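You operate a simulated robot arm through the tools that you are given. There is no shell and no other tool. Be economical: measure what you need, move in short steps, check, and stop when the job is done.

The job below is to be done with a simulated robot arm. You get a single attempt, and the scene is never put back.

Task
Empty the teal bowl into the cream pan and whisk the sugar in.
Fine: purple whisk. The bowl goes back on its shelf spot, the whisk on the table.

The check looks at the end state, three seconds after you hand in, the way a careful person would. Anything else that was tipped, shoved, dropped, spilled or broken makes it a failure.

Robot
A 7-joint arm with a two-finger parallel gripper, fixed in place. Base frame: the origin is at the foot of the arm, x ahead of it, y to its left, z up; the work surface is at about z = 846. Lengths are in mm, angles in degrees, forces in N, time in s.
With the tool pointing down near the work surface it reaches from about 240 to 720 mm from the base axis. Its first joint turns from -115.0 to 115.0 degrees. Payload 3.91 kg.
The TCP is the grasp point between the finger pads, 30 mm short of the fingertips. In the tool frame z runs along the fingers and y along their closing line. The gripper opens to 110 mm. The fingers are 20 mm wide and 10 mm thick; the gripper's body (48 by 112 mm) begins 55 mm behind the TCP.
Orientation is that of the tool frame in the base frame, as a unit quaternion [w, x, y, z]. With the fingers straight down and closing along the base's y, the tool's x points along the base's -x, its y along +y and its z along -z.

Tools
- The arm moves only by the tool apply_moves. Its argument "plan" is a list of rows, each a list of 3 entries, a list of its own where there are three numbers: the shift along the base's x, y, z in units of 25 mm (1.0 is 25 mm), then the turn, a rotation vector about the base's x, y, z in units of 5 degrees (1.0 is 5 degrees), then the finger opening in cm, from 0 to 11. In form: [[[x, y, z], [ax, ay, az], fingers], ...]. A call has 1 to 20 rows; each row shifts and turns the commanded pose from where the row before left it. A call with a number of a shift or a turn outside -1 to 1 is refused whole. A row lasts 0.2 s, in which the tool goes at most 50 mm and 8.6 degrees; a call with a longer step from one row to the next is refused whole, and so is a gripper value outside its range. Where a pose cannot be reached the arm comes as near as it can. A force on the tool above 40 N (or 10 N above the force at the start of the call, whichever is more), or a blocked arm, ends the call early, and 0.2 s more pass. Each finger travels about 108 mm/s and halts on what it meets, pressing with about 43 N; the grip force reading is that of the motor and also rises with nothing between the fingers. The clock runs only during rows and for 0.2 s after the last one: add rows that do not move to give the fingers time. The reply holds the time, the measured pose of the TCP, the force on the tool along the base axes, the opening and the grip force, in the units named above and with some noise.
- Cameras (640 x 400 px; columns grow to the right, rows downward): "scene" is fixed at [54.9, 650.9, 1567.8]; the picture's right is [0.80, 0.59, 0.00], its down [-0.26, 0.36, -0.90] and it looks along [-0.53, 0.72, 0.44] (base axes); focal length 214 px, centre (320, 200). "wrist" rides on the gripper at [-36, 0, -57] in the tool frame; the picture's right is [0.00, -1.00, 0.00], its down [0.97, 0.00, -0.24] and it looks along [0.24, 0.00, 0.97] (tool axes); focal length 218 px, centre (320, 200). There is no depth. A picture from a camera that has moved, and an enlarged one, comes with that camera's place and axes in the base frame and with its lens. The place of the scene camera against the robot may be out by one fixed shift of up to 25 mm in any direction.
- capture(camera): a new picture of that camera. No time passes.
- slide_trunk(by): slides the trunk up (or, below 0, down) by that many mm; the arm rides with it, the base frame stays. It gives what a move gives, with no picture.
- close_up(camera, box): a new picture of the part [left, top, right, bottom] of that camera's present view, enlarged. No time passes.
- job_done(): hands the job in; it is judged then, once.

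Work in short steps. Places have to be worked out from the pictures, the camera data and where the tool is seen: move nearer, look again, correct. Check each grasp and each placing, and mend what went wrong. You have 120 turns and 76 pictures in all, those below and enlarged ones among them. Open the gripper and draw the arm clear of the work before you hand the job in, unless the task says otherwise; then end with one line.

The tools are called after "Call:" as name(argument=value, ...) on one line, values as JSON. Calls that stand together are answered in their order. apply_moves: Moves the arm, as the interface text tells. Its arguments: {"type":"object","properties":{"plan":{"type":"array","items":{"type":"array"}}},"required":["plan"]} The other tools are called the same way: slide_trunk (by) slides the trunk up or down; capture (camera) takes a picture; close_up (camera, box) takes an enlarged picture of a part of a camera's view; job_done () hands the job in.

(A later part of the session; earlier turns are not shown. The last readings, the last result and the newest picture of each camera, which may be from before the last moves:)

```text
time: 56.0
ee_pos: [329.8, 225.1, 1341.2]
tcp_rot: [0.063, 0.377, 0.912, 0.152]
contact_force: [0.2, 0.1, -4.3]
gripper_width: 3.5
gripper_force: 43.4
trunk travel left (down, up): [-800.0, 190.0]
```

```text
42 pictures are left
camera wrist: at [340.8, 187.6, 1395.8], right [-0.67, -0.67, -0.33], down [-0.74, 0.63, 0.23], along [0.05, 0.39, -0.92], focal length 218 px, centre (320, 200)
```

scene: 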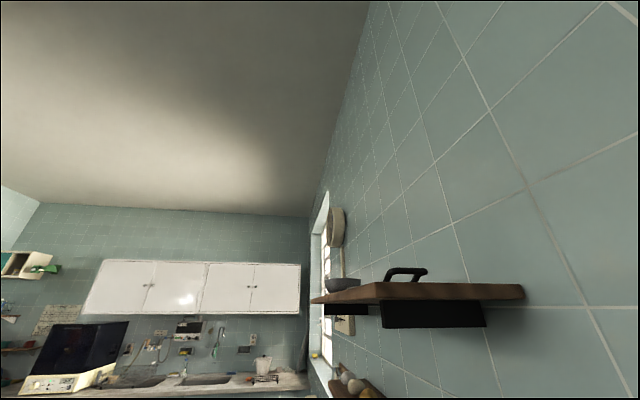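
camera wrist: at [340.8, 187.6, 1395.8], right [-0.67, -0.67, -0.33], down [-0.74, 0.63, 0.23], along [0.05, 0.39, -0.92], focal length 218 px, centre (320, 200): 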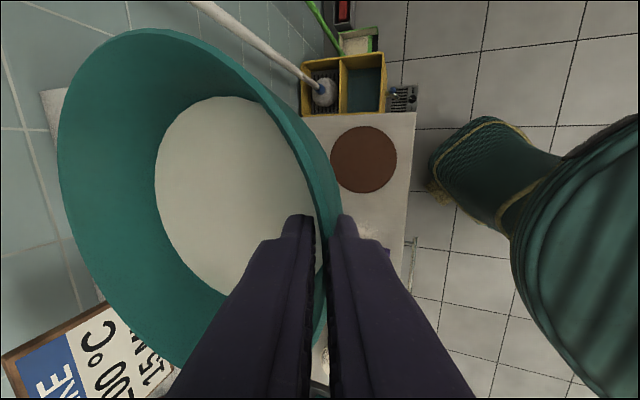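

Clear of the ledge. I travel along the table (−t) 450 mm at this height.

Call:
apply_moves(plan=[[[-0.3, 0.3, 0], [0, 0, 0], 0], [[-0.6, 0.6, 0], [0, 0, 0], 0], [[-0.75, 0.75, 0], [0, 0, 0], 0], [[-0.75, 0.75, 0], [0, 0, 0], 0], [[-0.75, 0.75, 0], [0, 0, 0], 0], [[-0.75, 0.75, 0], [0, 0, 0], 0], [[-0.75, 0.75, 0], [0, 0, 0], 0], [[-0.75, 0.75, 0], [0, 0, 0], 0], [[-0.75, 0.75, 0], [0, 0, 0], 0], [[-0.75, 0.75, 0], [0, 0, 0], 0], [[-0.75, 0.75, 0], [0, 0, 0], 0], [[-0.75, 0.75, 0], [0, 0, 0], 0], [[-0.75, 0.75, 0], [0, 0, 0], 0], [[-0.75, 0.75, 0], [0, 0, 0], 0], [[-0.75, 0.75, 0], [0, 0, 0], 0], [[-0.75, 0.75, 0], [0, 0, 0], 0], [[-0.75, 0.75, 0], [0, 0, 0], 0], [[-0.6, 0.6, 0], [0, 0, 0], 0], [[-0.3, 0.3, 0], [0, 0, 0], 0], [[0, 0, 0], [0, 0, 0], 0]])

Call:
capture(camera="wrist")

```text
time: 60.2
ee_pos: [2.0, 552.5, 1342.4]
tcp_rot: [0.063, 0.379, 0.911, 0.152]
contact_force: [-0.1, 0.5, -5.6]
gripper_width: 3.5
gripper_force: 42.7
trunk travel left (down, up): [-800.0, 190.0]
```

```text
41 pictures are left
camera wrist: at [13.7, 515.1, 1396.2], right [-0.67, -0.67, -0.33], down [-0.74, 0.63, 0.23], along [0.05, 0.39, -0.92], focal length 218 px, centre (320, 200)
```

wrist: 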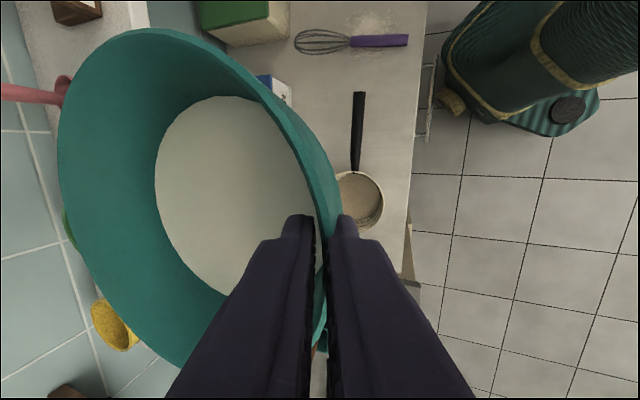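

Pan confirmed at n≈464, t≈-484. I lower the trunk 270 mm beside the pan.

Call:
slide_trunk(by=-270)

Call:
capture(camera="wrist")

Call:
capture(camera="scene")

```text
time: 63.0
ee_pos: [2.4, 552.4, 1073.7]
tcp_rot: [0.063, 0.377, 0.911, 0.154]
contact_force: [-0.7, 0.2, -4.5]
gripper_width: 3.3
gripper_force: 43.2
trunk travel left (down, up): [-530.0, 460.0]
```

```text
40 pictures are left
camera wrist: at [13.5, 514.9, 1126.3], right [-0.67, -0.67, -0.33], down [-0.74, 0.63, 0.23], along [0.05, 0.39, -0.92], focal length 218 px, centre (320, 200)
```

wrist: 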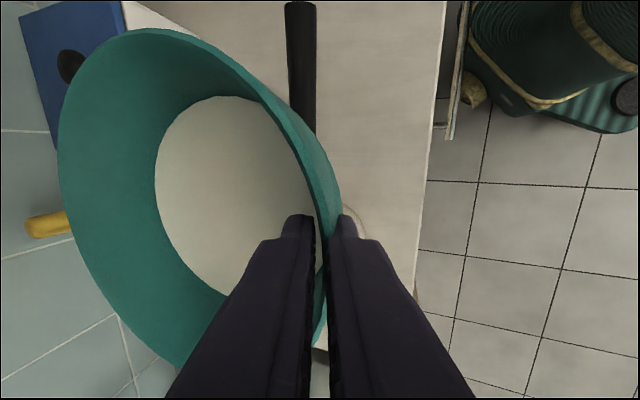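

```text
39 pictures are left
```

scene: 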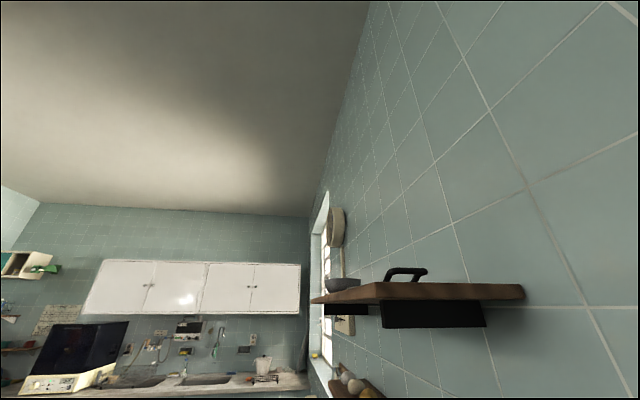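

I enlarge the pan's visible edge to fix its rim height.

Call:
close_up(camera="wrist", box=[270, 60, 450, 380])

```text
1.25 times, centred on (360, 220) of wrist
camera zoom: at [13.5, 514.9, 1126.3], right [-0.67, -0.67, -0.33], down [-0.74, 0.63, 0.23], along [0.05, 0.39, -0.92], focal length 273 px, centre (270, 175)
```

zoom: 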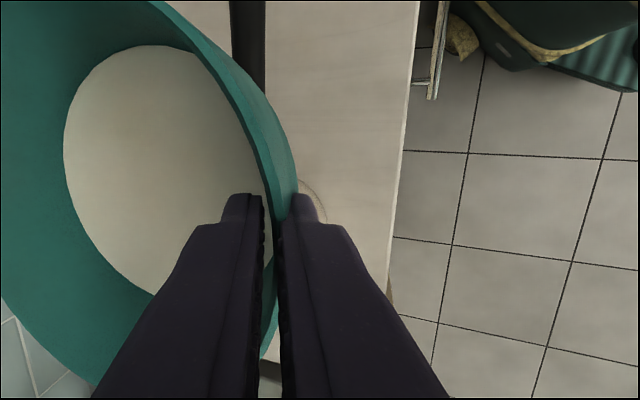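

Pan rim ≈ (-16, 665, 904) and its handle rises to ≈950. Best pour: yaw −45° so the bowl sits on the +x side of the tool and the tool pitches forward (+y), keeping the wrist clear of the handle. I yaw while shifting to (-88, 600).

Call:
apply_moves(plan=[[[-0.4, 0.213, 0], [0, 0, -1], 0], [[-0.4, 0.213, 0], [0, 0, -1], 0], [[-0.4, 0.213, 0], [0, 0, -1], 0], [[-0.4, 0.213, 0], [0, 0, -1], 0], [[-0.4, 0.213, 0], [0, 0, -1], 0], [[-0.4, 0.213, 0], [0, 0, -1], 0], [[-0.4, 0.213, 0], [0, 0, -1], 0], [[-0.4, 0.213, 0], [0, 0, -1], 0], [[-0.4, 0.213, 0], [0, 0, -1], 0], [[0, 0, 0], [0, 0, 0], 0]])

Call:
capture(camera="wrist")

```text
time: 65.2
ee_pos: [17.1, 609.8, 1074.9]
tcp_rot: [0.121, 0.708, 0.686, 0.114]
contact_force: [0.9, 0.2, -5.4]
gripper_width: 3.0
gripper_force: 43.4
out of reach, approached as far as the arm can: row 5, 6, 7, 8, 9
trunk travel left (down, up): [-530.0, 460.0]
```

```text
37 pictures are left
camera wrist: at [-3.7, 576.2, 1129.4], right [-0.94, 0.03, -0.33], down [-0.05, 0.97, 0.22], along [0.33, 0.23, -0.92], focal length 218 px, centre (320, 200)
```

wrist: 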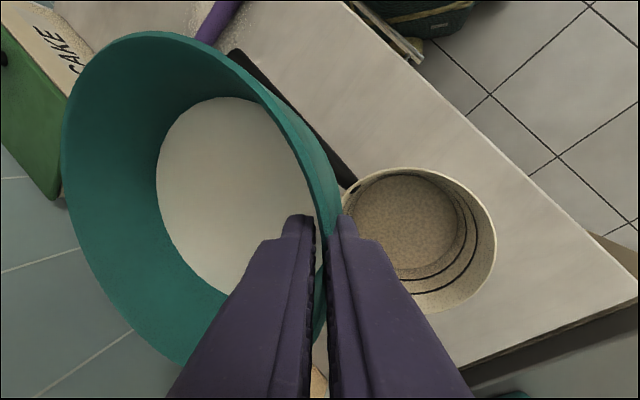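

The arm stalled at (17, 610), short in x; pan rim re-measured at (-26, 668, 905). I probe by pitching 15° forward and trying −x again.

Call:
apply_moves(plan=[[[0, 0, 0], [1, 0, 0], 0], [[0, 0, 0], [1, 0, 0], 0], [[0, 0, 0], [1, 0, 0], 0], [[-0.8, 0, 0], [0, 0, 0], 0], [[-0.8, 0, 0], [0, 0, 0], 0], [[0, 0, 0], [0, 0, 0], 0]])

```text
time: 66.6
ee_pos: [23.8, 650.1, 1091.0]
tcp_rot: [0.026, 0.731, 0.65, 0.206]
contact_force: [0.1, 0.7, -5.0]
gripper_width: 3.2
gripper_force: 42.8
out of reach, approached as far as the arm can: row 1, 2, 3, 4, 5
trunk travel left (down, up): [-530.0, 460.0]
```

The wrist is at some limit with this yaw. I undo the pitch and the yaw back to the original orientation.

Call:
apply_moves(plan=[[[0, -0.5, 0], [-1, 0, 0], 0], [[0, -0.5, 0], [-1, 0, 0], 0], [[0, -0.5, 0], [-1, 0, 0], 0], [[0, -0.3, 0], [0, 0, 1], 0], [[0, -0.3, 0], [0, 0, 1], 0], [[0, -0.3, 0], [0, 0, 1], 0], [[0, 0, 0], [0, 0, 1], 0], [[0, 0, 0], [0, 0, 1], 0], [[0, 0, 0], [0, 0, 1], 0], [[0, 0, 0], [0, 0, 1], 0], [[0, 0, 0], [0, 0, 1], 0], [[0, 0, 0], [0, 0, 1], 0], [[0, 0, 0], [0, 0, 0], 0]])

```text
time: 69.4
ee_pos: [23.2, 607.4, 1078.9]
tcp_rot: [0.086, 0.462, 0.871, 0.141]
contact_force: [0.1, 0.7, -5.3]
gripper_width: 3.5
gripper_force: 42.6
out of reach, approached as far as the arm can: row 2, 3, 4, 5, 6
trunk travel left (down, up): [-530.0, 460.0]
```

I suspect the arm sits too high relative to its shoulder for this reach; I raise the trunk 80 and let the arm come down while heading for (-70, 617).

Call:
slide_trunk(by=80)

Call:
apply_moves(plan=[[[0, 0, -0.6], [0, 0, 1], 0], [[0, 0, -0.6], [0, 0, 1], 0], [[0, 0, -0.6], [0, 0, 0], 0], [[-0.5, 0, -0.6], [0, 0, 0], 0], [[-0.5, 0, -0.6], [0, 0, 0], 0], [[-0.6, 0, -0.2], [0, 0, 0], 0], [[-0.6, 0.1, 0], [0, 0, 0], 0], [[-0.6, 0.1, 0], [0, 0, 0], 0], [[-0.5, 0.1, 0], [0, 0, 0], 0], [[-0.4, 0.1, 0], [0, 0, 0], 0], [[0, 0, 0], [0, 0, 0], 0]])

Call:
capture(camera="wrist")

```text
time: 70.5
ee_pos: [22.1, 607.9, 1160.7]
tcp_rot: [0.085, 0.46, 0.872, 0.142]
contact_force: [0.2, 1.2, -4.1]
gripper_width: 3.4
gripper_force: 42.8
trunk travel left (down, up): [-610.0, 380.0]
```

```text
time: 72.9
ee_pos: [-44.6, 623.1, 1105.8]
tcp_rot: [0.059, 0.403, 0.899, 0.161]
contact_force: [-0.1, 0.4, -5.0]
gripper_width: 3.4
gripper_force: 42.5
trunk travel left (down, up): [-610.0, 380.0]
```

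```text
36 pictures are left
camera wrist: at [-34.2, 583.1, 1158.6], right [-0.71, -0.62, -0.34], down [-0.71, 0.66, 0.25], along [0.07, 0.41, -0.91], focal length 218 px, centre (320, 200)
```

wrist: 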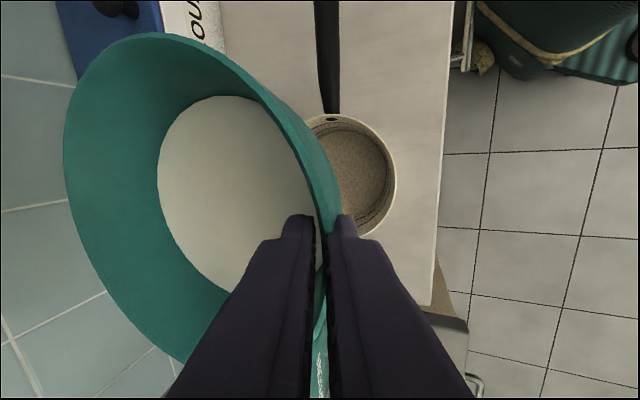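

With the trunk higher everything is reachable. I raise it another 90, and then yaw −45° while bringing the TCP to about (-75, 600, 1060).

Call:
slide_trunk(by=90)

Call:
apply_moves(plan=[[[0, -0.1, -0.6], [0, 0, -1], 0], [[-0.1, -0.1, -0.6], [0, 0, -1], 0], [[-0.1, -0.1, -0.6], [0, 0, -1], 0], [[-0.1, -0.1, -0.6], [0, 0, -1], 0], [[-0.1, -0.1, -0.6], [0, 0, -1], 0], [[-0.2, -0.1, -0.5], [0, 0, -1], 0], [[-0.2, -0.1, -0.5], [0, 0, -1], 0], [[-0.2, -0.1, -0.5], [0, 0, -1], 0], [[-0.2, -0.1, -0.5], [0, 0, 0], 0], [[0, 0, 0], [0, 0, 0], 0]])

Call:
capture(camera="wrist")

```text
time: 74.2
ee_pos: [-43.8, 623.0, 1192.9]
tcp_rot: [0.061, 0.402, 0.899, 0.16]
contact_force: [-1.3, 0.7, -5.2]
gripper_width: 3.4
gripper_force: 43.1
trunk travel left (down, up): [-700.0, 290.0]
```

```text
time: 76.4
ee_pos: [3.2, 669.9, 1102.1]
tcp_rot: [0.109, 0.685, 0.712, 0.11]
contact_force: [-0.3, -0.7, -4.2]
gripper_width: 3.5
gripper_force: 42.5
out of reach, approached as far as the arm can: row 3, 4, 5, 6, 7, 8, 9
trunk travel left (down, up): [-700.0, 290.0]
```

```text
35 pictures are left
camera wrist: at [-13.6, 634.1, 1156.6], right [-0.95, -0.04, -0.3], down [-0.11, 0.97, 0.23], along [0.29, 0.25, -0.93], focal length 218 px, centre (320, 200)
```

wrist: 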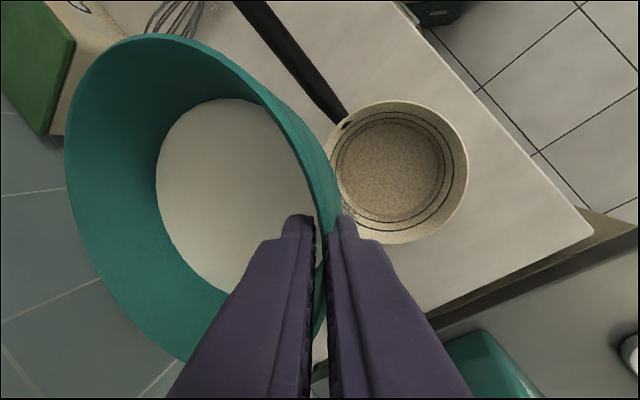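

Yaw fully −45° isn't reachable; an in-between yaw (bowl direction ≈27°) still clears the handle. I yaw back +25° and go to (-88, 640).

Call:
apply_moves(plan=[[[0, -0.2, 0], [0, 0, 1], 0], [[0, -0.2, 0], [0, 0, 1], 0], [[0, -0.2, 0], [0, 0, 1], 0], [[-0.4, -0.2, 0], [0, 0, 1], 0], [[-0.4, -0.2, 0], [0, 0, 1], 0], [[-0.5, -0.1, 0], [0, 0, 0], 0], [[-0.5, -0.1, 0], [0, 0, 0], 0], [[-0.6, 0, 0], [0, 0, 0], 0], [[-0.6, 0, 0], [0, 0, 0], 0], [[-0.6, 0, 0], [0, 0, 0], 0], [[0, 0, 0], [0, 0, 0], 0]])

```text
time: 78.8
ee_pos: [-5.5, 668.2, 1098.9]
tcp_rot: [0.111, 0.687, 0.71, 0.109]
contact_force: [-0.1, -0.3, -5.5]
gripper_width: 3.4
gripper_force: 42.9
out of reach, approached as far as the arm can: row 1, 2, 3, 4, 5, 7, 8, 9, 10
trunk travel left (down, up): [-700.0, 290.0]
```

Stuck against a joint limit, so I retrace: rise, come back to the previous good pose, then yaw back.

Call:
apply_moves(plan=[[[0, 0, 0.6], [0, 0, 1], 0], [[0, 0, 0.6], [0, 0, 1], 0], [[0, -0.3, 0.6], [0, 0, 1], 0], [[-0.1, -0.3, 0.6], [0, 0, 1], 0], [[-0.2, -0.3, 0.6], [0, 0, 1], 0], [[-0.3, -0.3, 0.6], [0, 0, 1], 0], [[-0.3, -0.3, 0], [0, 0, 1], 0], [[-0.3, -0.3, 0], [0, 0, 1], 0], [[0, 0, 0], [0, 0, 0], 0]])

```text
time: 80.8
ee_pos: [-3.9, 661.8, 1202.7]
tcp_rot: [0.078, 0.408, 0.9, 0.131]
contact_force: [0.3, -0.2, -5.4]
gripper_width: 3.3
gripper_force: 42.9
out of reach, approached as far as the arm can: row 3, 4, 5, 6, 7, 8
trunk travel left (down, up): [-700.0, 290.0]
```

Readings suggest joint 1 near its limit when the wrist lies too far left, so I'll keep this yaw and pitch so the wrist swings right. First I back away from the ledge in −y and lower slightly.

Call:
apply_moves(plan=[[[0, -0.7, 0], [0, 0, 0], 0], [[0, -0.8, 0], [0, 0, 0], 0], [[0, -0.8, 0], [0, 0, 0], 0], [[0, -0.8, -0.3], [0, 0, 0], 0], [[0, 0, -0.6], [0, 0, 0], 0], [[0, 0, -0.6], [0, 0, 0], 0], [[0, 0, -0.6], [0, 0, 0], 0], [[0, 0, 0], [0, 0, 0], 0]])

Call:
capture(camera="wrist")

```text
time: 82.6
ee_pos: [10.6, 667.1, 1198.2]
tcp_rot: [0.067, 0.41, 0.898, 0.144]
contact_force: [0.0, -0.1, -4.5]
gripper_width: 3.4
gripper_force: 42.6
out of reach, approached as far as the arm can: row 1, 2, 3, 4, 5, 6, 7
trunk travel left (down, up): [-700.0, 290.0]
```

```text
34 pictures are left
camera wrist: at [19.5, 630.7, 1252.7], right [-0.72, -0.62, -0.31], down [-0.69, 0.68, 0.23], along [0.07, 0.38, -0.92], focal length 218 px, centre (320, 200)
```

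wrist: 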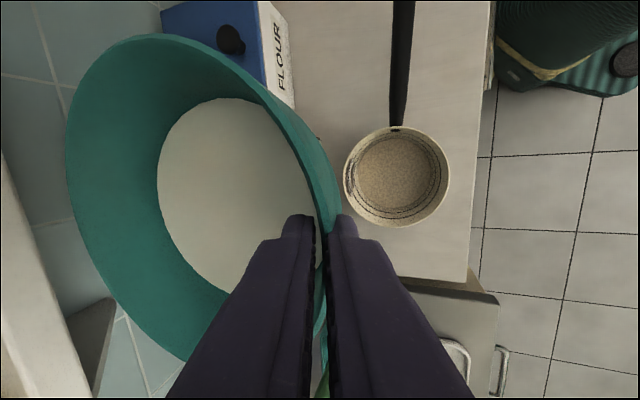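

It won't move inward from here. I try moving toward +x/−y (joint 1 away from its limit) with a slight rise.

Call:
apply_moves(plan=[[[0.5, -0.3, 0.3], [0, 0, 0], 0], [[0.6, -0.5, 0.3], [0, 0, 0], 0], [[0.6, -0.6, 0.3], [0, 0, 0], 0], [[0.6, -0.6, 0.3], [0, 0, 0], 0], [[0.6, -0.6, 0.3], [0, 0, 0], 0], [[0.6, -0.6, 0.3], [0, 0, 0], 0], [[0, 0, 0], [0, 0, 0], 0]])

```text
time: 84.2
ee_pos: [90.9, 633.7, 1232.9]
tcp_rot: [0.079, 0.404, 0.901, 0.137]
contact_force: [-0.6, -0.8, -11.4]
gripper_width: 7.8
gripper_force: 43.2
out of reach, approached as far as the arm can: row 1, 2, 3, 5, 6
trunk travel left (down, up): [-700.0, 290.0]
```

Force −11 N and the grip widened: the bowl has probably met the ledge. I look before doing anything else.

Call:
capture(camera="wrist")

```text
33 pictures are left
camera wrist: at [99.8, 597.1, 1289.1], right [-0.71, -0.64, -0.31], down [-0.7, 0.68, 0.2], along [0.08, 0.36, -0.93], focal length 218 px, centre (320, 200)
```

wrist: 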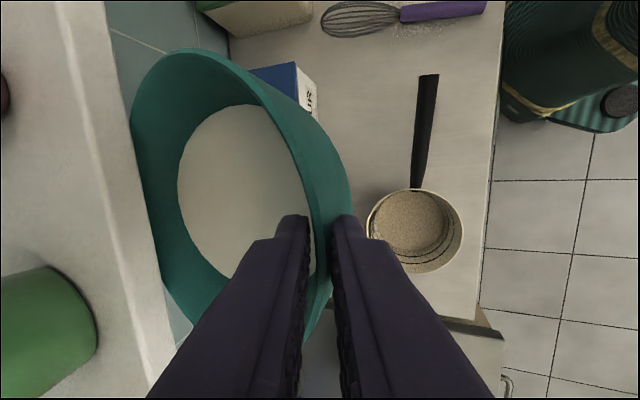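

The bowl's rear rim is tucked under the ledge and pressed down by it. Lowering with the trunk (no arm motion) frees it.

Call:
slide_trunk(by=-50)

Call:
capture(camera="wrist")

```text
time: 85.1
ee_pos: [91.2, 633.0, 1186.1]
tcp_rot: [0.077, 0.404, 0.901, 0.139]
contact_force: [-0.4, 0.6, -4.2]
gripper_width: 3.1
gripper_force: 42.7
trunk travel left (down, up): [-650.0, 340.0]
```

```text
32 pictures are left
camera wrist: at [99.4, 596.0, 1241.9], right [-0.71, -0.63, -0.31], down [-0.7, 0.68, 0.2], along [0.08, 0.36, -0.93], focal length 218 px, centre (320, 200)
```

wrist: 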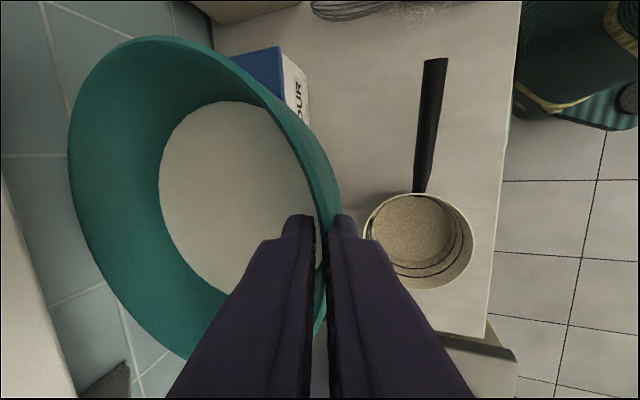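

Back to a clean 3.1 mm grip with only the bowl's weight, sugar intact. I now try backing away along −n in small steps.

Call:
apply_moves(plan=[[[-0.2, -0.4, -0.1], [0, 0, 0], 0], [[-0.2, -0.4, -0.1], [0, 0, 0], 0], [[-0.2, -0.4, -0.1], [0, 0, 0], 0], [[0, 0, 0], [0, 0, 0], 0]])

```text
time: 86.1
ee_pos: [90.4, 632.3, 1188.2]
tcp_rot: [0.075, 0.405, 0.9, 0.14]
contact_force: [0.3, 0.4, -5.1]
gripper_width: 3.4
gripper_force: 43.1
out of reach, approached as far as the arm can: row 1, 2, 3
trunk travel left (down, up): [-650.0, 340.0]
```

Still refused inward. The elbow posture likely drifted during the yaw moves; I lower 40 mm for clearance, then yaw +15° while easing inward to unlock it.

Call:
slide_trunk(by=-40)

Call:
apply_moves(plan=[[[0.2, -0.3, 0], [0, 0, 1], 0], [[0.2, -0.3, 0], [0, 0, 1], 0], [[0.2, -0.4, 0], [0, 0, 1], 0], [[0, 0, 0], [0, 0, 0], 0]])

```text
time: 86.9
ee_pos: [90.6, 632.5, 1150.7]
tcp_rot: [0.075, 0.405, 0.9, 0.14]
contact_force: [0.1, 0.4, -4.4]
gripper_width: 3.2
gripper_force: 43.0
trunk travel left (down, up): [-610.0, 380.0]
```

```text
time: 87.9
ee_pos: [113.1, 621.6, 1159.4]
tcp_rot: [0.051, 0.283, 0.946, 0.151]
contact_force: [-0.1, -0.1, -5.2]
gripper_width: 3.1
gripper_force: 42.6
out of reach, approached as far as the arm can: row 1, 2, 3
trunk travel left (down, up): [-610.0, 380.0]
```

The arm behaves as if the elbow is stuck extended. I move tangentially (−x), out from under the ledge, while yawing back toward the starting orientation, which should relax the wrist.

Call:
apply_moves(plan=[[[-0.5, 0, 0], [0, 0, 0.8], 0], [[-0.6, 0, 0], [0, 0, 0.8], 0], [[-0.6, 0, 0], [0, 0, 0.8], 0], [[-0.6, 0, 0], [0, 0, 0.8], 0], [[-0.6, 0, 0], [0, 0, 0.8], 0], [[-0.6, 0, 0], [0, 0, 0.8], 0], [[0, 0, 0], [0, 0, 0], 0]])

Call:
capture(camera="wrist")

```text
time: 89.5
ee_pos: [34.3, 654.6, 1158.1]
tcp_rot: [0.024, 0.08, 0.985, 0.154]
contact_force: [-0.5, 0.6, -5.1]
gripper_width: 3.3
gripper_force: 43.2
out of reach, approached as far as the arm can: row 1, 2, 3, 4, 5, 6
trunk travel left (down, up): [-610.0, 380.0]
```

```text
31 pictures are left
camera wrist: at [65.8, 632.8, 1213.4], right [-0.15, -0.94, -0.31], down [-0.97, 0.09, 0.21], along [-0.17, 0.33, -0.93], focal length 218 px, centre (320, 200)
```

wrist: 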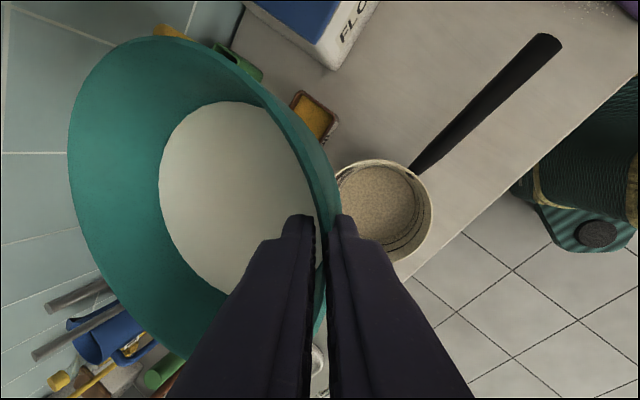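

Now out from under the ledge. I try inward (−y) from this orientation.

Call:
apply_moves(plan=[[[0, -0.5, 0], [0, 0, 0.5], 0], [[0, -0.6, 0], [0, 0, 0.5], 0], [[0, -0.6, 0], [0, 0, 0.5], 0], [[0, -0.6, 0], [0, 0, 0], 0], [[0, -0.6, 0], [0, 0, 0], 0], [[0, 0, 0], [0, 0, 0], 0]])

```text
time: 90.9
ee_pos: [41.7, 646.5, 1174.7]
tcp_rot: [0.013, 0.014, 0.988, 0.153]
contact_force: [0.2, 0.0, -4.3]
gripper_width: 3.3
gripper_force: 42.4
out of reach, approached as far as the arm can: row 1, 2, 3, 4, 5
trunk travel left (down, up): [-610.0, 380.0]
```

I test whether outward motion is possible (tells a straight elbow from a folded one), after lowering the trunk 80 for clearance.

Call:
slide_trunk(by=-80)

Call:
apply_moves(plan=[[[0, 0.4, 0], [0, 0, 0], 0], [[0, 0.4, 0], [0, 0, 0], 0], [[0, 0, 0], [0, 0, 0], 0]])

```text
time: 92.1
ee_pos: [40.8, 646.3, 1096.9]
tcp_rot: [0.012, 0.014, 0.988, 0.155]
contact_force: [-0.9, -0.3, -3.9]
gripper_width: 3.5
gripper_force: 43.2
trunk travel left (down, up): [-530.0, 460.0]
```

```text
time: 92.9
ee_pos: [-2.0, 663.0, 1103.3]
tcp_rot: [0.005, -0.018, 0.987, 0.161]
contact_force: [0.7, 0.4, -4.1]
gripper_width: 3.4
gripper_force: 43.4
trunk travel left (down, up): [-530.0, 460.0]
```

That reading doesn't match the command, so the arm may still be moving. I wait a second and re-read.

Call:
apply_moves(plan=[[[0, 0, 0], [0, 0, 0], 0], [[0, 0, 0], [0, 0, 0], 0], [[0, 0, 0], [0, 0, 0], 0], [[0, 0, 0], [0, 0, 0], 0], [[0, 0, 0], [0, 0, 0], 0]])

```text
time: 94.1
ee_pos: [1.3, 662.3, 1101.9]
tcp_rot: [0.006, -0.016, 0.987, 0.159]
contact_force: [-0.5, -0.7, -4.9]
gripper_width: 3.5
gripper_force: 42.9
trunk travel left (down, up): [-530.0, 460.0]
```

Steady at (1, 662, 1102). I try inward again from this branch, in small steps.

Call:
apply_moves(plan=[[[0, -0.4, 0], [0, 0, 0], 0], [[0, -0.4, 0], [0, 0, 0], 0], [[0, -0.4, 0], [0, 0, 0], 0], [[0, 0, 0], [0, 0, 0], 0], [[0, 0, 0], [0, 0, 0], 0]])

```text
time: 95.3
ee_pos: [42.5, 641.6, 1109.5]
tcp_rot: [0.008, 0.013, 0.987, 0.161]
contact_force: [-0.1, -0.1, -4.5]
gripper_width: 3.5
gripper_force: 42.8
out of reach, approached as far as the arm can: row 3
trunk travel left (down, up): [-530.0, 460.0]
```

Consistent with a nearly straight elbow. What worked before was trunk up, then the arm straight down; I repeat that (trunk +90, arm −90 and slightly inward).

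Call:
slide_trunk(by=60)

Call:
apply_moves(plan=[[[0, 0, -0.6], [0, 0, 0], 0], [[0, 0, -0.6], [0, 0, 0], 0], [[0, 0, -0.6], [0, 0, 0], 0], [[0, 0, -0.6], [0, 0, 0], 0], [[0, -0.3, -0.6], [0, 0, 0], 0], [[0, -0.4, 0], [0, 0, 0], 0], [[0, -0.5, 0], [0, 0, 0], 0], [[0, -0.5, 0], [0, 0, 0], 0], [[0, 0, 0], [0, 0, 0], 0]])

```text
time: 96.3
ee_pos: [42.2, 642.8, 1168.7]
tcp_rot: [0.01, 0.014, 0.987, 0.16]
contact_force: [-0.3, 0.6, -4.6]
gripper_width: 3.4
gripper_force: 42.8
trunk travel left (down, up): [-590.0, 400.0]
```

```text
time: 98.3
ee_pos: [60.8, 657.9, 1101.3]
tcp_rot: [0.013, 0.017, 0.987, 0.157]
contact_force: [-0.6, 0.0, -4.3]
gripper_width: 3.4
gripper_force: 42.8
out of reach, approached as far as the arm can: row 1, 2, 3, 4, 5, 6, 7, 8
trunk travel left (down, up): [-590.0, 400.0]
```

Movement is confined to an arc, a sign of a posture stuck after the joint-7 limit was hit. I yaw +45° (bowl swings to −x, free space) to see if it unlocks.

Call:
apply_moves(plan=[[[0, 0, 0], [0, 0, 1], 0], [[0, 0, 0], [0, 0, 1], 0], [[0, 0, 0], [0, 0, 1], 0], [[0, 0, 0], [0, 0, 1], 0], [[0, 0, 0], [0, 0, 1], 0], [[0, 0, 0], [0, 0, 1], 0], [[0, 0, 0], [0, 0, 1], 0], [[0, 0, 0], [0, 0, 1], 0], [[0, 0, 0], [0, 0, 1], 0], [[0, -0.4, 0], [0, 0, 0], 0], [[0, -0.4, 0], [0, 0, 0], 0], [[0, 0, 0], [0, 0, 0], 0]])

```text
time: 100.9
ee_pos: [51.8, 643.2, 1116.6]
tcp_rot: [-0.054, -0.369, 0.914, 0.158]
contact_force: [-0.1, 0.4, -5.0]
gripper_width: 3.3
gripper_force: 43.0
out of reach, approached as far as the arm can: row 11
trunk travel left (down, up): [-590.0, 400.0]
```

Much better — only the last row was short. I keep pushing inward to confirm it's unlocked.

Call:
apply_moves(plan=[[[0, -0.4, -0.2], [0, 0, 0], 0], [[0, -0.4, -0.2], [0, 0, 0], 0], [[0, -0.4, -0.2], [0, 0, 0], 0], [[0, -0.4, -0.2], [0, 0, 0], 0], [[0, 0, 0], [0, 0, 0], 0]])

```text
time: 102.1
ee_pos: [68.8, 639.3, 1105.3]
tcp_rot: [-0.054, -0.369, 0.914, 0.159]
contact_force: [-0.5, -1.2, -4.4]
gripper_width: 3.5
gripper_force: 43.4
out of reach, approached as far as the arm can: row 1, 2, 3, 4
trunk travel left (down, up): [-590.0, 400.0]
```

Still elbow-locked. I'll raise the trunk well above the ledge and swing to a smaller azimuth (where the arm worked freely) to reset the posture.

Call:
slide_trunk(by=330)

Call:
apply_moves(plan=[[[0.8, 0, 0], [0, 0, 0], 0], [[0.9, -0.1, 0], [0, 0, 0], 0], [[0.9, -0.2, 0], [0, 0, 0], 0], [[0.9, -0.3, 0], [0, 0, 0], 0], [[0.9, -0.4, 0], [0, 0, 0], 0], [[0.9, -0.4, 0], [0, 0, 0], 0], [[0.9, -0.5, 0], [0, 0, 0], 0], [[0.9, -0.6, 0], [0, 0, 0], 0], [[0.8, -0.7, 0], [0, 0, 0], 0], [[0.7, -0.8, 0], [0, 0, 0], 0], [[0.7, -0.8, 0], [0, 0, 0], 0], [[0, 0, 0], [0, 0, 0], 0]])

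Call:
capture(camera="wrist")

```text
time: 105.4
ee_pos: [66.6, 641.2, 1428.5]
tcp_rot: [-0.052, -0.368, 0.916, 0.151]
contact_force: [0.0, 0.9, -5.3]
gripper_width: 3.4
gripper_force: 42.5
trunk travel left (down, up): [-920.0, 70.0]
```

```text
time: 108.0
ee_pos: [266.6, 521.8, 1425.6]
tcp_rot: [-0.056, -0.393, 0.906, 0.148]
contact_force: [-0.1, 0.4, -5.6]
gripper_width: 3.4
gripper_force: 42.8
trunk travel left (down, up): [-920.0, 70.0]
```

```text
30 pictures are left
camera wrist: at [301.8, 535.9, 1480.3], right [0.7, -0.65, -0.31], down [-0.61, -0.76, 0.21], along [-0.38, 0.04, -0.93], focal length 218 px, centre (320, 200)
```

wrist: 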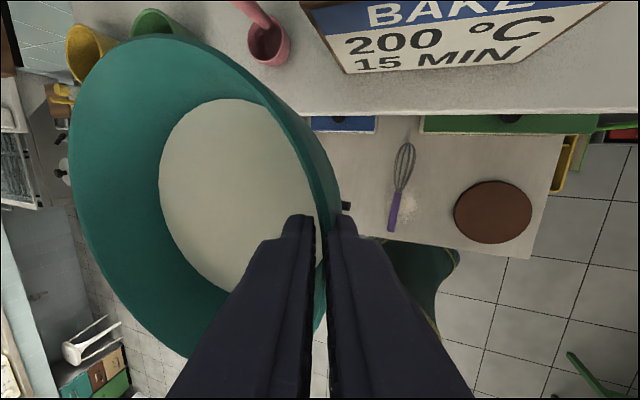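

Unlocked — the arm moves freely again and the sugar is intact. I bring it at this height to about (55, 540) and yaw +28° so the bowl sits on the −x side, ready for a forward pitch.

Call:
apply_moves(plan=[[[-0.3, -0.3, 0], [0, 0, 0], 0], [[-0.7, -0.3, 0], [0, 0, 0.7], 0], [[-0.9, 0, 0], [0, 0, 0.7], 0], [[-0.9, 0.1, 0], [0, 0, 0.7], 0], [[-0.9, 0.2, 0], [0, 0, 0.7], 0], [[-0.9, 0.2, 0], [0, 0, 0.7], 0], [[-0.9, 0.2, 0], [0, 0, 0.7], 0], [[-0.9, 0.2, 0], [0, 0, 0.7], 0], [[-0.9, 0.2, 0], [0, 0, 0.7], 0], [[-0.7, 0.1, 0], [0, 0, 0], 0], [[-0.4, 0, 0], [0, 0, 0], 0], [[0, 0, 0], [0, 0, 0], 0]])

```text
time: 110.6
ee_pos: [57.1, 535.1, 1425.2]
tcp_rot: [-0.09, -0.6, 0.784, 0.13]
contact_force: [-0.4, -0.3, -5.8]
gripper_width: 3.5
gripper_force: 43.3
trunk travel left (down, up): [-920.0, 70.0]
```

Tracking exactly now. I lower the trunk 350 so the TCP is at ≈1075.

Call:
slide_trunk(by=-350)

Call:
capture(camera="wrist")

```text
time: 114.0
ee_pos: [55.5, 535.0, 1076.2]
tcp_rot: [-0.09, -0.599, 0.785, 0.13]
contact_force: [0.2, -0.5, -5.0]
gripper_width: 3.2
gripper_force: 43.2
trunk travel left (down, up): [-570.0, 420.0]
```

```text
29 pictures are left
camera wrist: at [82.1, 565.3, 1131.3], right [0.92, -0.25, -0.31], down [-0.18, -0.96, 0.21], along [-0.35, -0.14, -0.93], focal length 218 px, centre (320, 200)
```

wrist: 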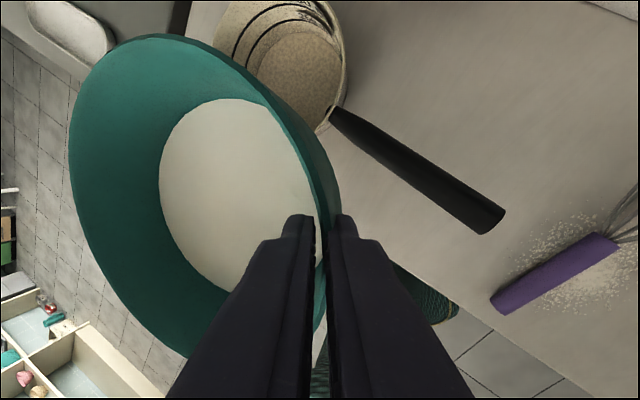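

Pan confirmed at ≈(-20, 667). I pitch forward 20° while moving the bowl over the pan to about (57, 685, 1020).

Call:
apply_moves(plan=[[[0, 0.5, 0], [0.966, -0.259, 0], 0], [[0, 0.75, 0], [0.966, -0.259, 0], 0], [[0, 0.8, -0.1], [0.966, -0.259, 0], 0], [[0, 0.8, -0.3], [0.966, -0.259, 0], 0], [[0, 0.8, -0.4], [0, 0, 0], 0], [[0, 0.8, -0.5], [0, 0, 0], 0], [[0, 0.8, -0.5], [0, 0, 0], 0], [[0, 0.7, -0.4], [0, 0, 0], 0], [[0, 0, 0], [0, 0, 0], 0]])

Call:
capture(camera="wrist")

```text
time: 116.0
ee_pos: [56.9, 684.6, 1021.9]
tcp_rot: [0.047, -0.613, 0.754, 0.232]
contact_force: [0.4, -0.2, -5.2]
gripper_width: 3.4
gripper_force: 42.8
trunk travel left (down, up): [-570.0, 420.0]
```

```text
28 pictures are left
camera wrist: at [76.9, 695.0, 1085.3], right [0.95, -0.14, -0.29], down [-0.19, -0.97, -0.13], along [-0.27, 0.18, -0.95], focal length 218 px, centre (320, 200)
```

wrist: 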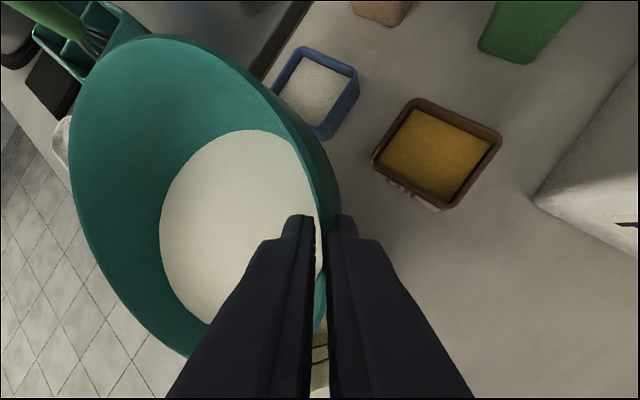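

Sugar behaves like a level fill. I continue to ~45° slowly and look.

Call:
apply_moves(plan=[[[0, 0, 0], [0.966, -0.259, 0], 0], [[0, 0, 0], [0.966, -0.259, 0], 0], [[0, 0, 0], [0.966, -0.259, 0], 0], [[0, 0, 0], [0.966, -0.259, 0], 0], [[0, 0, 0], [0.966, -0.259, 0], 0], [[0, 0, 0], [0, 0, 0], 0], [[0, 0, 0], [0, 0, 0], 0]])

Call:
capture(camera="wrist")

```text
time: 117.6
ee_pos: [56.1, 682.9, 1021.5]
tcp_rot: [0.216, -0.6, 0.685, 0.352]
contact_force: [-1.3, -2.1, -3.2]
gripper_width: 3.6
gripper_force: 42.5
trunk travel left (down, up): [-570.0, 420.0]
```

```text
27 pictures are left
camera wrist: at [69.4, 666.4, 1085.6], right [0.97, -0.03, -0.22], down [-0.15, -0.83, -0.54], along [-0.17, 0.56, -0.81], focal length 218 px, centre (320, 200)
```

wrist: 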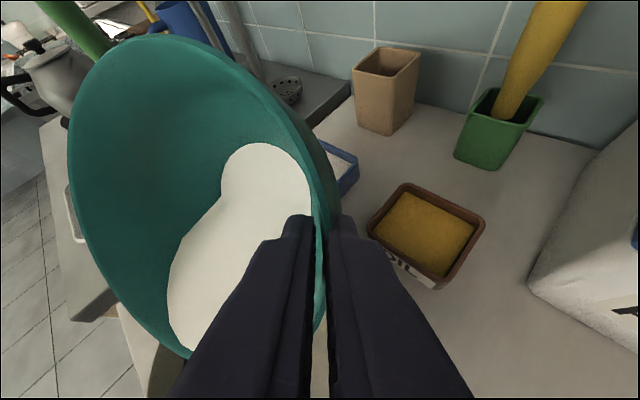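

Sugar is flowing. I continue to ~90°, easing the lip back over the pan centre.

Call:
apply_moves(plan=[[[0, 0, 0], [0.966, -0.259, 0], 0], [[-0.03, -0.1, 0], [0.966, -0.259, 0], 0], [[-0.03, -0.1, 0], [0.966, -0.259, 0], 0], [[-0.03, -0.15, 0], [0.966, -0.259, 0], 0], [[-0.03, -0.15, 0], [0.966, -0.259, 0], 0], [[-0.03, -0.2, 0], [0.966, -0.259, 0], 0], [[-0.03, -0.2, 0], [0.966, -0.259, 0], 0], [[-0.03, -0.2, 0], [0.966, -0.259, 0], 0], [[-0.03, -0.2, 0], [0.966, -0.259, 0], 0], [[0, 0, 0], [0, 0, 0], 0], [[0, 0, 0], [0, 0, 0], 0], [[0, 0, 0], [0, 0, 0], 0]])

Call:
capture(camera="wrist")

```text
time: 120.2
ee_pos: [50.6, 651.7, 1021.5]
tcp_rot: [0.489, -0.51, 0.481, 0.519]
contact_force: [0.8, 0.9, -2.2]
gripper_width: 3.3
gripper_force: 42.7
trunk travel left (down, up): [-570.0, 420.0]
```

```text
26 pictures are left
camera wrist: at [52.8, 594.8, 1056.6], right [1.0, 0.06, 0.0], down [0.01, -0.22, -0.97], along [-0.06, 0.97, -0.22], focal length 218 px, centre (320, 200)
```

wrist: 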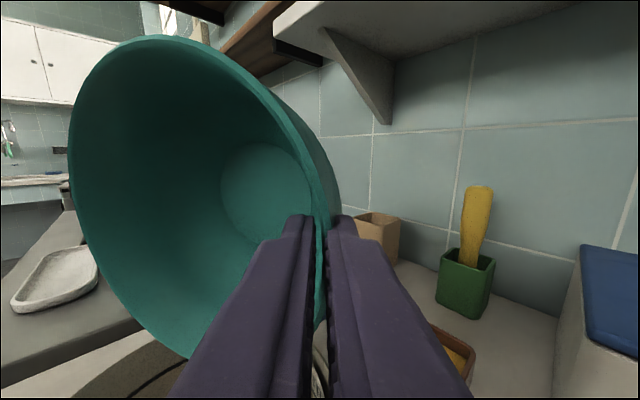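

The bowl looks empty (load down to ~2 N). I tip a further 15° to be thorough, then check.

Call:
apply_moves(plan=[[[0, 0, 0.3], [0.966, -0.259, 0], 0], [[0, 0, 0.3], [0.966, -0.259, 0], 0], [[0, 0, 0.2], [0.966, -0.259, 0], 0], [[0, 0, 0], [0, 0, 0], 0], [[0, 0, 0], [0, 0, 0], 0], [[0, 0, 0], [0, 0, 0], 0]])

Call:
capture(camera="wrist")

```text
time: 121.6
ee_pos: [49.5, 652.1, 1040.7]
tcp_rot: [0.566, -0.461, 0.396, 0.557]
contact_force: [-0.2, 0.1, -2.7]
gripper_width: 3.3
gripper_force: 42.9
trunk travel left (down, up): [-570.0, 420.0]
```

```text
25 pictures are left
camera wrist: at [50.7, 587.9, 1061.0], right [1.0, 0.05, 0.08], down [0.08, 0.03, -1.0], along [-0.05, 1.0, 0.02], focal length 218 px, centre (320, 200)
```

wrist: 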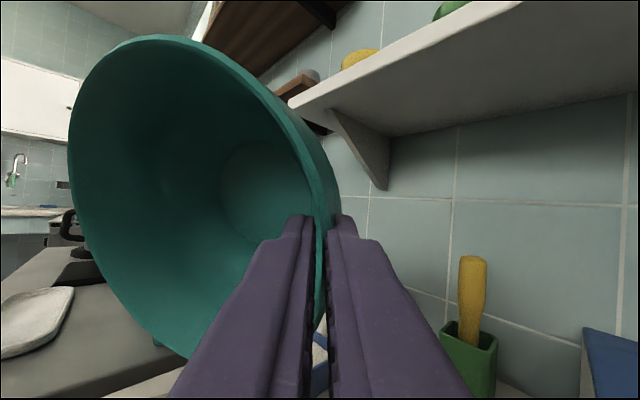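

Empty. I reverse the pitch while drawing back and up.

Call:
apply_moves(plan=[[[0, 0, 0.2], [-0.966, 0.259, 0], 0], [[0, 0, 0.2], [-0.966, 0.259, 0], 0], [[0, 0, 0.2], [-0.966, 0.259, 0], 0], [[0, -0.2, 0.2], [-0.966, 0.259, 0], 0], [[0, -0.3, 0.2], [-0.966, 0.259, 0], 0], [[0, -0.3, 0.2], [-0.966, 0.259, 0], 0], [[0, -0.3, 0.2], [-0.966, 0.259, 0], 0], [[0, -0.3, 0.2], [-0.966, 0.259, 0], 0], [[0, -0.3, 0.2], [-0.966, 0.259, 0], 0], [[0, -0.3, 0], [-0.966, 0.259, 0], 0], [[0, -0.3, 0], [-0.966, 0.259, 0], 0], [[0, -0.3, 0], [-0.966, 0.259, 0], 0], [[0, -0.3, 0], [-0.966, 0.259, 0], 0], [[0, -0.3, 0], [-0.966, 0.259, 0], 0], [[0, -0.3, 0], [-0.966, 0.259, 0], 0], [[0, -0.3, 0], [-0.966, 0.259, 0], 0], [[0, -0.3, 0], [-0.966, 0.259, 0], 0], [[0, -0.3, 0], [-0.966, 0.259, 0], 0], [[0, -0.3, 0], [-0.966, 0.259, 0], 0], [[0, 0, 0], [-0.966, 0.259, 0], 0]])

Call:
apply_moves(plan=[[[0, 0, 0], [-0.966, 0.259, 0], 0], [[0, 0, 0], [0, 0, 0], 0]])

Call:
capture(camera="wrist")

```text
time: 125.8
ee_pos: [50.9, 533.8, 1086.4]
tcp_rot: [-0.057, -0.605, 0.779, 0.156]
contact_force: [-0.4, 0.2, -3.2]
gripper_width: 3.2
gripper_force: 43.8
trunk travel left (down, up): [-570.0, 420.0]
```

```text
time: 126.4
ee_pos: [49.0, 533.0, 1086.3]
tcp_rot: [-0.09, -0.601, 0.784, 0.13]
contact_force: [-0.6, -0.5, -3.1]
gripper_width: 3.0
gripper_force: 43.7
trunk travel left (down, up): [-570.0, 420.0]
```

```text
24 pictures are left
camera wrist: at [75.6, 564.1, 1141.7], right [0.92, -0.25, -0.31], down [-0.18, -0.96, 0.21], along [-0.35, -0.14, -0.93], focal length 218 px, centre (320, 200)
```

wrist: 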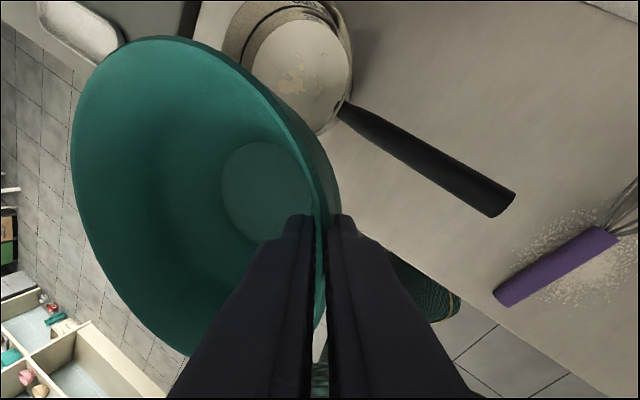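

The sugar is in the pan with no visible spill. I raise the trunk 350 and carry the bowl back, yawing to the original grasp orientation.

Call:
slide_trunk(by=330)

Call:
apply_moves(plan=[[[0.6, -0.5, 0], [0, 0, -1], 0], [[0.9, -0.66, 0], [0, 0, -1], 0], [[0.9, -0.66, 0], [0, 0, -1], 0], [[0.9, -0.66, 0], [0, 0, -1], 0], [[0.9, -0.66, 0], [0, 0, -1], 0], [[0.9, -0.66, 0], [0, 0, -1], 0], [[0.9, -0.66, 0], [0, 0, -1], 0], [[0.9, -0.66, 0], [0, 0, -1], 0], [[0.9, -0.66, 0], [0, 0, -1], 0], [[0.9, -0.66, 0], [0, 0, -1], 0], [[0.9, -0.66, 0], [0, 0, -1], 0], [[0.6, -0.5, 0], [0, 0, -1], 0], [[0, 0, 0], [0, 0, -1], 0], [[0, 0, 0], [0, 0, -1], 0], [[0, 0, 0], [0, 0, -1], 0], [[0, 0, 0], [0, 0, -1], 0], [[0, 0, 0], [0, 0, -1], 0], [[0, 0, 0], [0, 0, -1], 0], [[0, 0, 0], [0, 0, -1], 0], [[0, 0, 0], [0, 0, -1], 0]])

Call:
apply_moves(plan=[[[0, 0, 0], [0, 0, -1], 0], [[0, 0, 0], [0, 0, -1], 0], [[0, 0, 0], [0, 0, -1], 0], [[0, 0, 0], [0, 0, -1], 0], [[0, 0, 0], [0, 0, 0], 0]])

Call:
capture(camera="wrist")

```text
time: 129.6
ee_pos: [49.9, 534.1, 1415.7]
tcp_rot: [-0.09, -0.6, 0.784, 0.131]
contact_force: [0.2, 0.5, -2.6]
gripper_width: 3.1
gripper_force: 43.0
trunk travel left (down, up): [-900.0, 90.0]
```

```text
time: 133.8
ee_pos: [304.6, 343.1, 1416.4]
tcp_rot: [0.042, 0.216, 0.963, 0.152]
contact_force: [-0.2, 0.3, -2.4]
gripper_width: 3.4
gripper_force: 43.3
trunk travel left (down, up): [-900.0, 90.0]
```

```text
time: 135.0
ee_pos: [304.5, 343.7, 1416.8]
tcp_rot: [0.068, 0.379, 0.912, 0.143]
contact_force: [0.5, -0.8, -2.7]
gripper_width: 3.3
gripper_force: 42.8
trunk travel left (down, up): [-900.0, 90.0]
```

```text
23 pictures are left
camera wrist: at [316.4, 307.0, 1471.5], right [-0.67, -0.67, -0.31], down [-0.74, 0.64, 0.21], along [0.06, 0.37, -0.93], focal length 218 px, centre (320, 200)
```

wrist: 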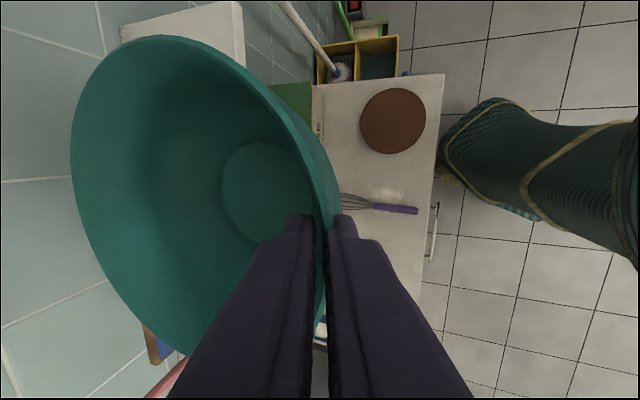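

Orientation restored. I go first along +t (clear of the sign), then +n over the original spot, with the trunk 40 higher.

Call:
slide_trunk(by=30)

Call:
apply_moves(plan=[[[0.58, -0.58, 0], [0, 0, 0], 0], [[0.58, -0.58, 0], [0, 0, 0], 0], [[0.58, -0.58, 0], [0, 0, 0], 0], [[0.58, -0.58, 0], [0, 0, 0], 0], [[0.5, 0.5, 0], [0, 0, 0], 0], [[0.65, 0.65, 0], [0, 0, 0], 0], [[0.65, 0.65, 0], [0, 0, 0], 0], [[0.65, 0.65, 0], [0, 0, 0], 0], [[0.65, 0.65, 0], [0, 0, 0], 0], [[0.65, 0.65, 0], [0, 0, 0], 0], [[0.65, 0.65, 0], [0, 0, 0], 0], [[0.5, 0.5, 0], [0, 0, 0], 0], [[0.3, 0.3, 0], [0, 0, 0], 0], [[0, 0, 0], [0, 0, 0], 0]])

Call:
capture(camera="wrist")

```text
time: 135.8
ee_pos: [304.5, 343.6, 1446.0]
tcp_rot: [0.068, 0.379, 0.912, 0.142]
contact_force: [-0.2, 0.0, -2.5]
gripper_width: 3.4
gripper_force: 43.4
trunk travel left (down, up): [-930.0, 60.0]
```

```text
time: 138.8
ee_pos: [491.6, 416.0, 1446.0]
tcp_rot: [0.068, 0.378, 0.912, 0.143]
contact_force: [0.8, 0.6, -2.7]
gripper_width: 3.1
gripper_force: 43.2
trunk travel left (down, up): [-930.0, 60.0]
```

```text
22 pictures are left
camera wrist: at [504.1, 378.8, 1501.3], right [-0.67, -0.67, -0.31], down [-0.74, 0.64, 0.21], along [0.06, 0.37, -0.93], focal length 218 px, centre (320, 200)
```

wrist: 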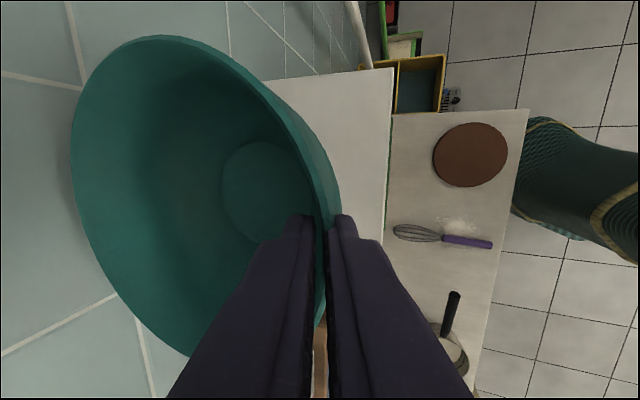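

Over the spot. Trunk down 125, then small arm steps until contact.

Call:
slide_trunk(by=-125)

Call:
apply_moves(plan=[[[0, 0, -0.12], [0, 0, 0], 0], [[0, 0, -0.12], [0, 0, 0], 0], [[0, 0, -0.12], [0, 0, 0], 0], [[0, 0, 0], [0, 0, 0], 0]])

Call:
capture(camera="wrist")

```text
time: 140.3
ee_pos: [492.9, 415.9, 1321.7]
tcp_rot: [0.068, 0.38, 0.912, 0.143]
contact_force: [-0.7, -0.1, -2.3]
gripper_width: 3.2
gripper_force: 42.4
trunk travel left (down, up): [-805.0, 185.0]
```

```text
time: 141.3
ee_pos: [494.0, 415.0, 1312.1]
tcp_rot: [0.069, 0.379, 0.912, 0.143]
contact_force: [0.0, -0.2, -3.2]
gripper_width: 3.2
gripper_force: 43.0
trunk travel left (down, up): [-805.0, 185.0]
```

```text
21 pictures are left
camera wrist: at [504.3, 378.8, 1367.2], right [-0.67, -0.67, -0.31], down [-0.74, 0.64, 0.21], along [0.06, 0.37, -0.93], focal length 218 px, centre (320, 200)
```

wrist: 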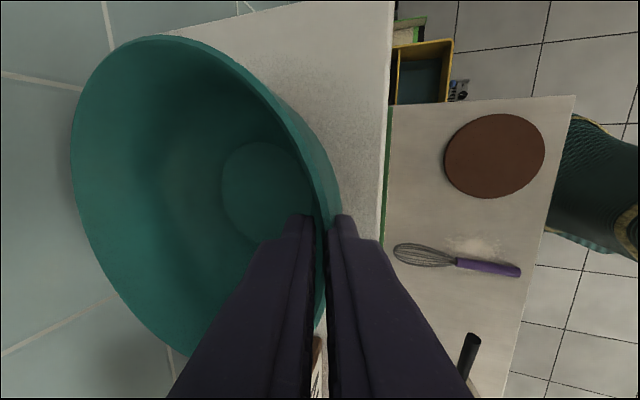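

No contact yet; continue down in 2 mm steps.

Call:
apply_moves(plan=[[[0, 0, -0.08], [0, 0, 0], 0], [[0, 0, -0.08], [0, 0, 0], 0], [[0, 0, -0.08], [0, 0, 0], 0], [[0, 0, 0], [0, 0, 0], 0]])

```text
time: 142.3
ee_pos: [491.4, 414.8, 1308.4]
tcp_rot: [0.07, 0.378, 0.912, 0.144]
contact_force: [-0.8, -1.7, 5.3]
gripper_width: 3.1
gripper_force: 43.2
trunk travel left (down, up): [-805.0, 185.0]
```

Contact at ≈1308 (foot edge touching). I ease down 4 mm more to seat it flatter.

Call:
apply_moves(plan=[[[0, 0, -0.08], [0, 0, 0], 0], [[0, 0, -0.08], [0, 0, 0], 0], [[0, 0, 0], [0, 0, 0], 0]])

Call:
capture(camera="wrist")

```text
time: 143.1
ee_pos: [491.2, 414.0, 1304.9]
tcp_rot: [0.069, 0.379, 0.911, 0.145]
contact_force: [-2.5, -2.2, 20.5]
gripper_width: 3.5
gripper_force: 42.9
trunk travel left (down, up): [-805.0, 185.0]
```

```text
20 pictures are left
camera wrist: at [501.9, 376.8, 1360.3], right [-0.67, -0.67, -0.32], down [-0.74, 0.64, 0.21], along [0.06, 0.38, -0.92], focal length 218 px, centre (320, 200)
```

wrist: 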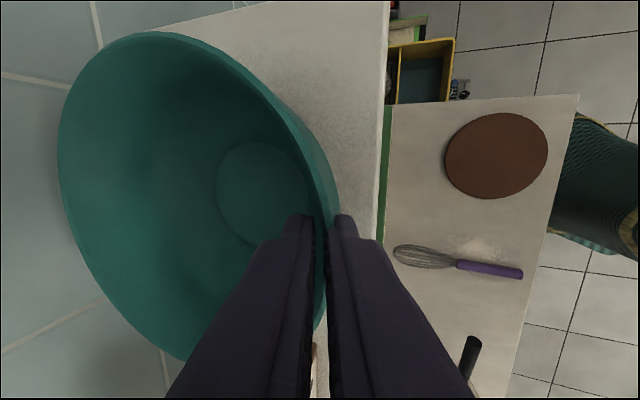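

Seated. I relax the press by 2 mm and open gently.

Call:
apply_moves(plan=[[[0, 0, 0.1], [0, 0, 0], 0], [[0, 0, 0], [0, 0, 0], 0.8], [[0, 0, 0], [0, 0, 0], 1.5], [[0, 0, 0], [0, 0, 0], 3], [[0, 0, 0], [0, 0, 0], 4.5], [[0, 0, 0], [0, 0, 0], 4.5], [[-0.11, -0.11, 0.46], [0, 0, 0], 4.5], [[-0.11, -0.11, 0.46], [0, 0, 0], 4.5], [[-0.11, -0.11, 0.46], [0, 0, 0], 4.5], [[-0.11, -0.11, 0.46], [0, 0, 0], 4.5], [[-0.22, -0.22, 0.9], [0, 0, 0], 5], [[0, 0, 0], [0, 0, 0], 5]])

Call:
capture(camera="wrist")

```text
time: 145.7
ee_pos: [477.0, 398.6, 1374.0]
tcp_rot: [0.068, 0.379, 0.912, 0.143]
contact_force: [-0.3, 0.1, -0.4]
gripper_width: 50.1
gripper_force: 0.0
trunk travel left (down, up): [-805.0, 185.0]
```

```text
19 pictures are left
camera wrist: at [487.9, 362.0, 1428.6], right [-0.67, -0.67, -0.31], down [-0.74, 0.64, 0.21], along [0.06, 0.37, -0.93], focal length 218 px, centre (320, 200)
```

wrist: 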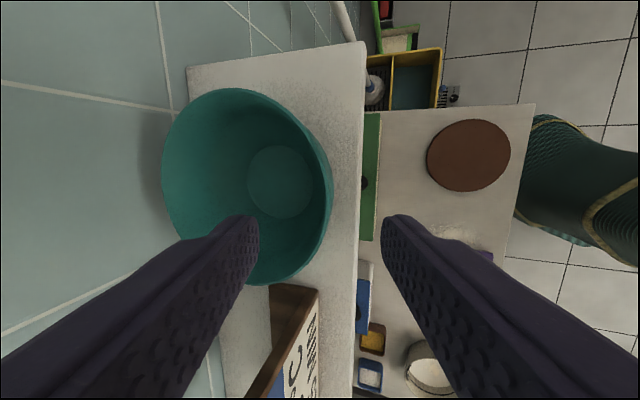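

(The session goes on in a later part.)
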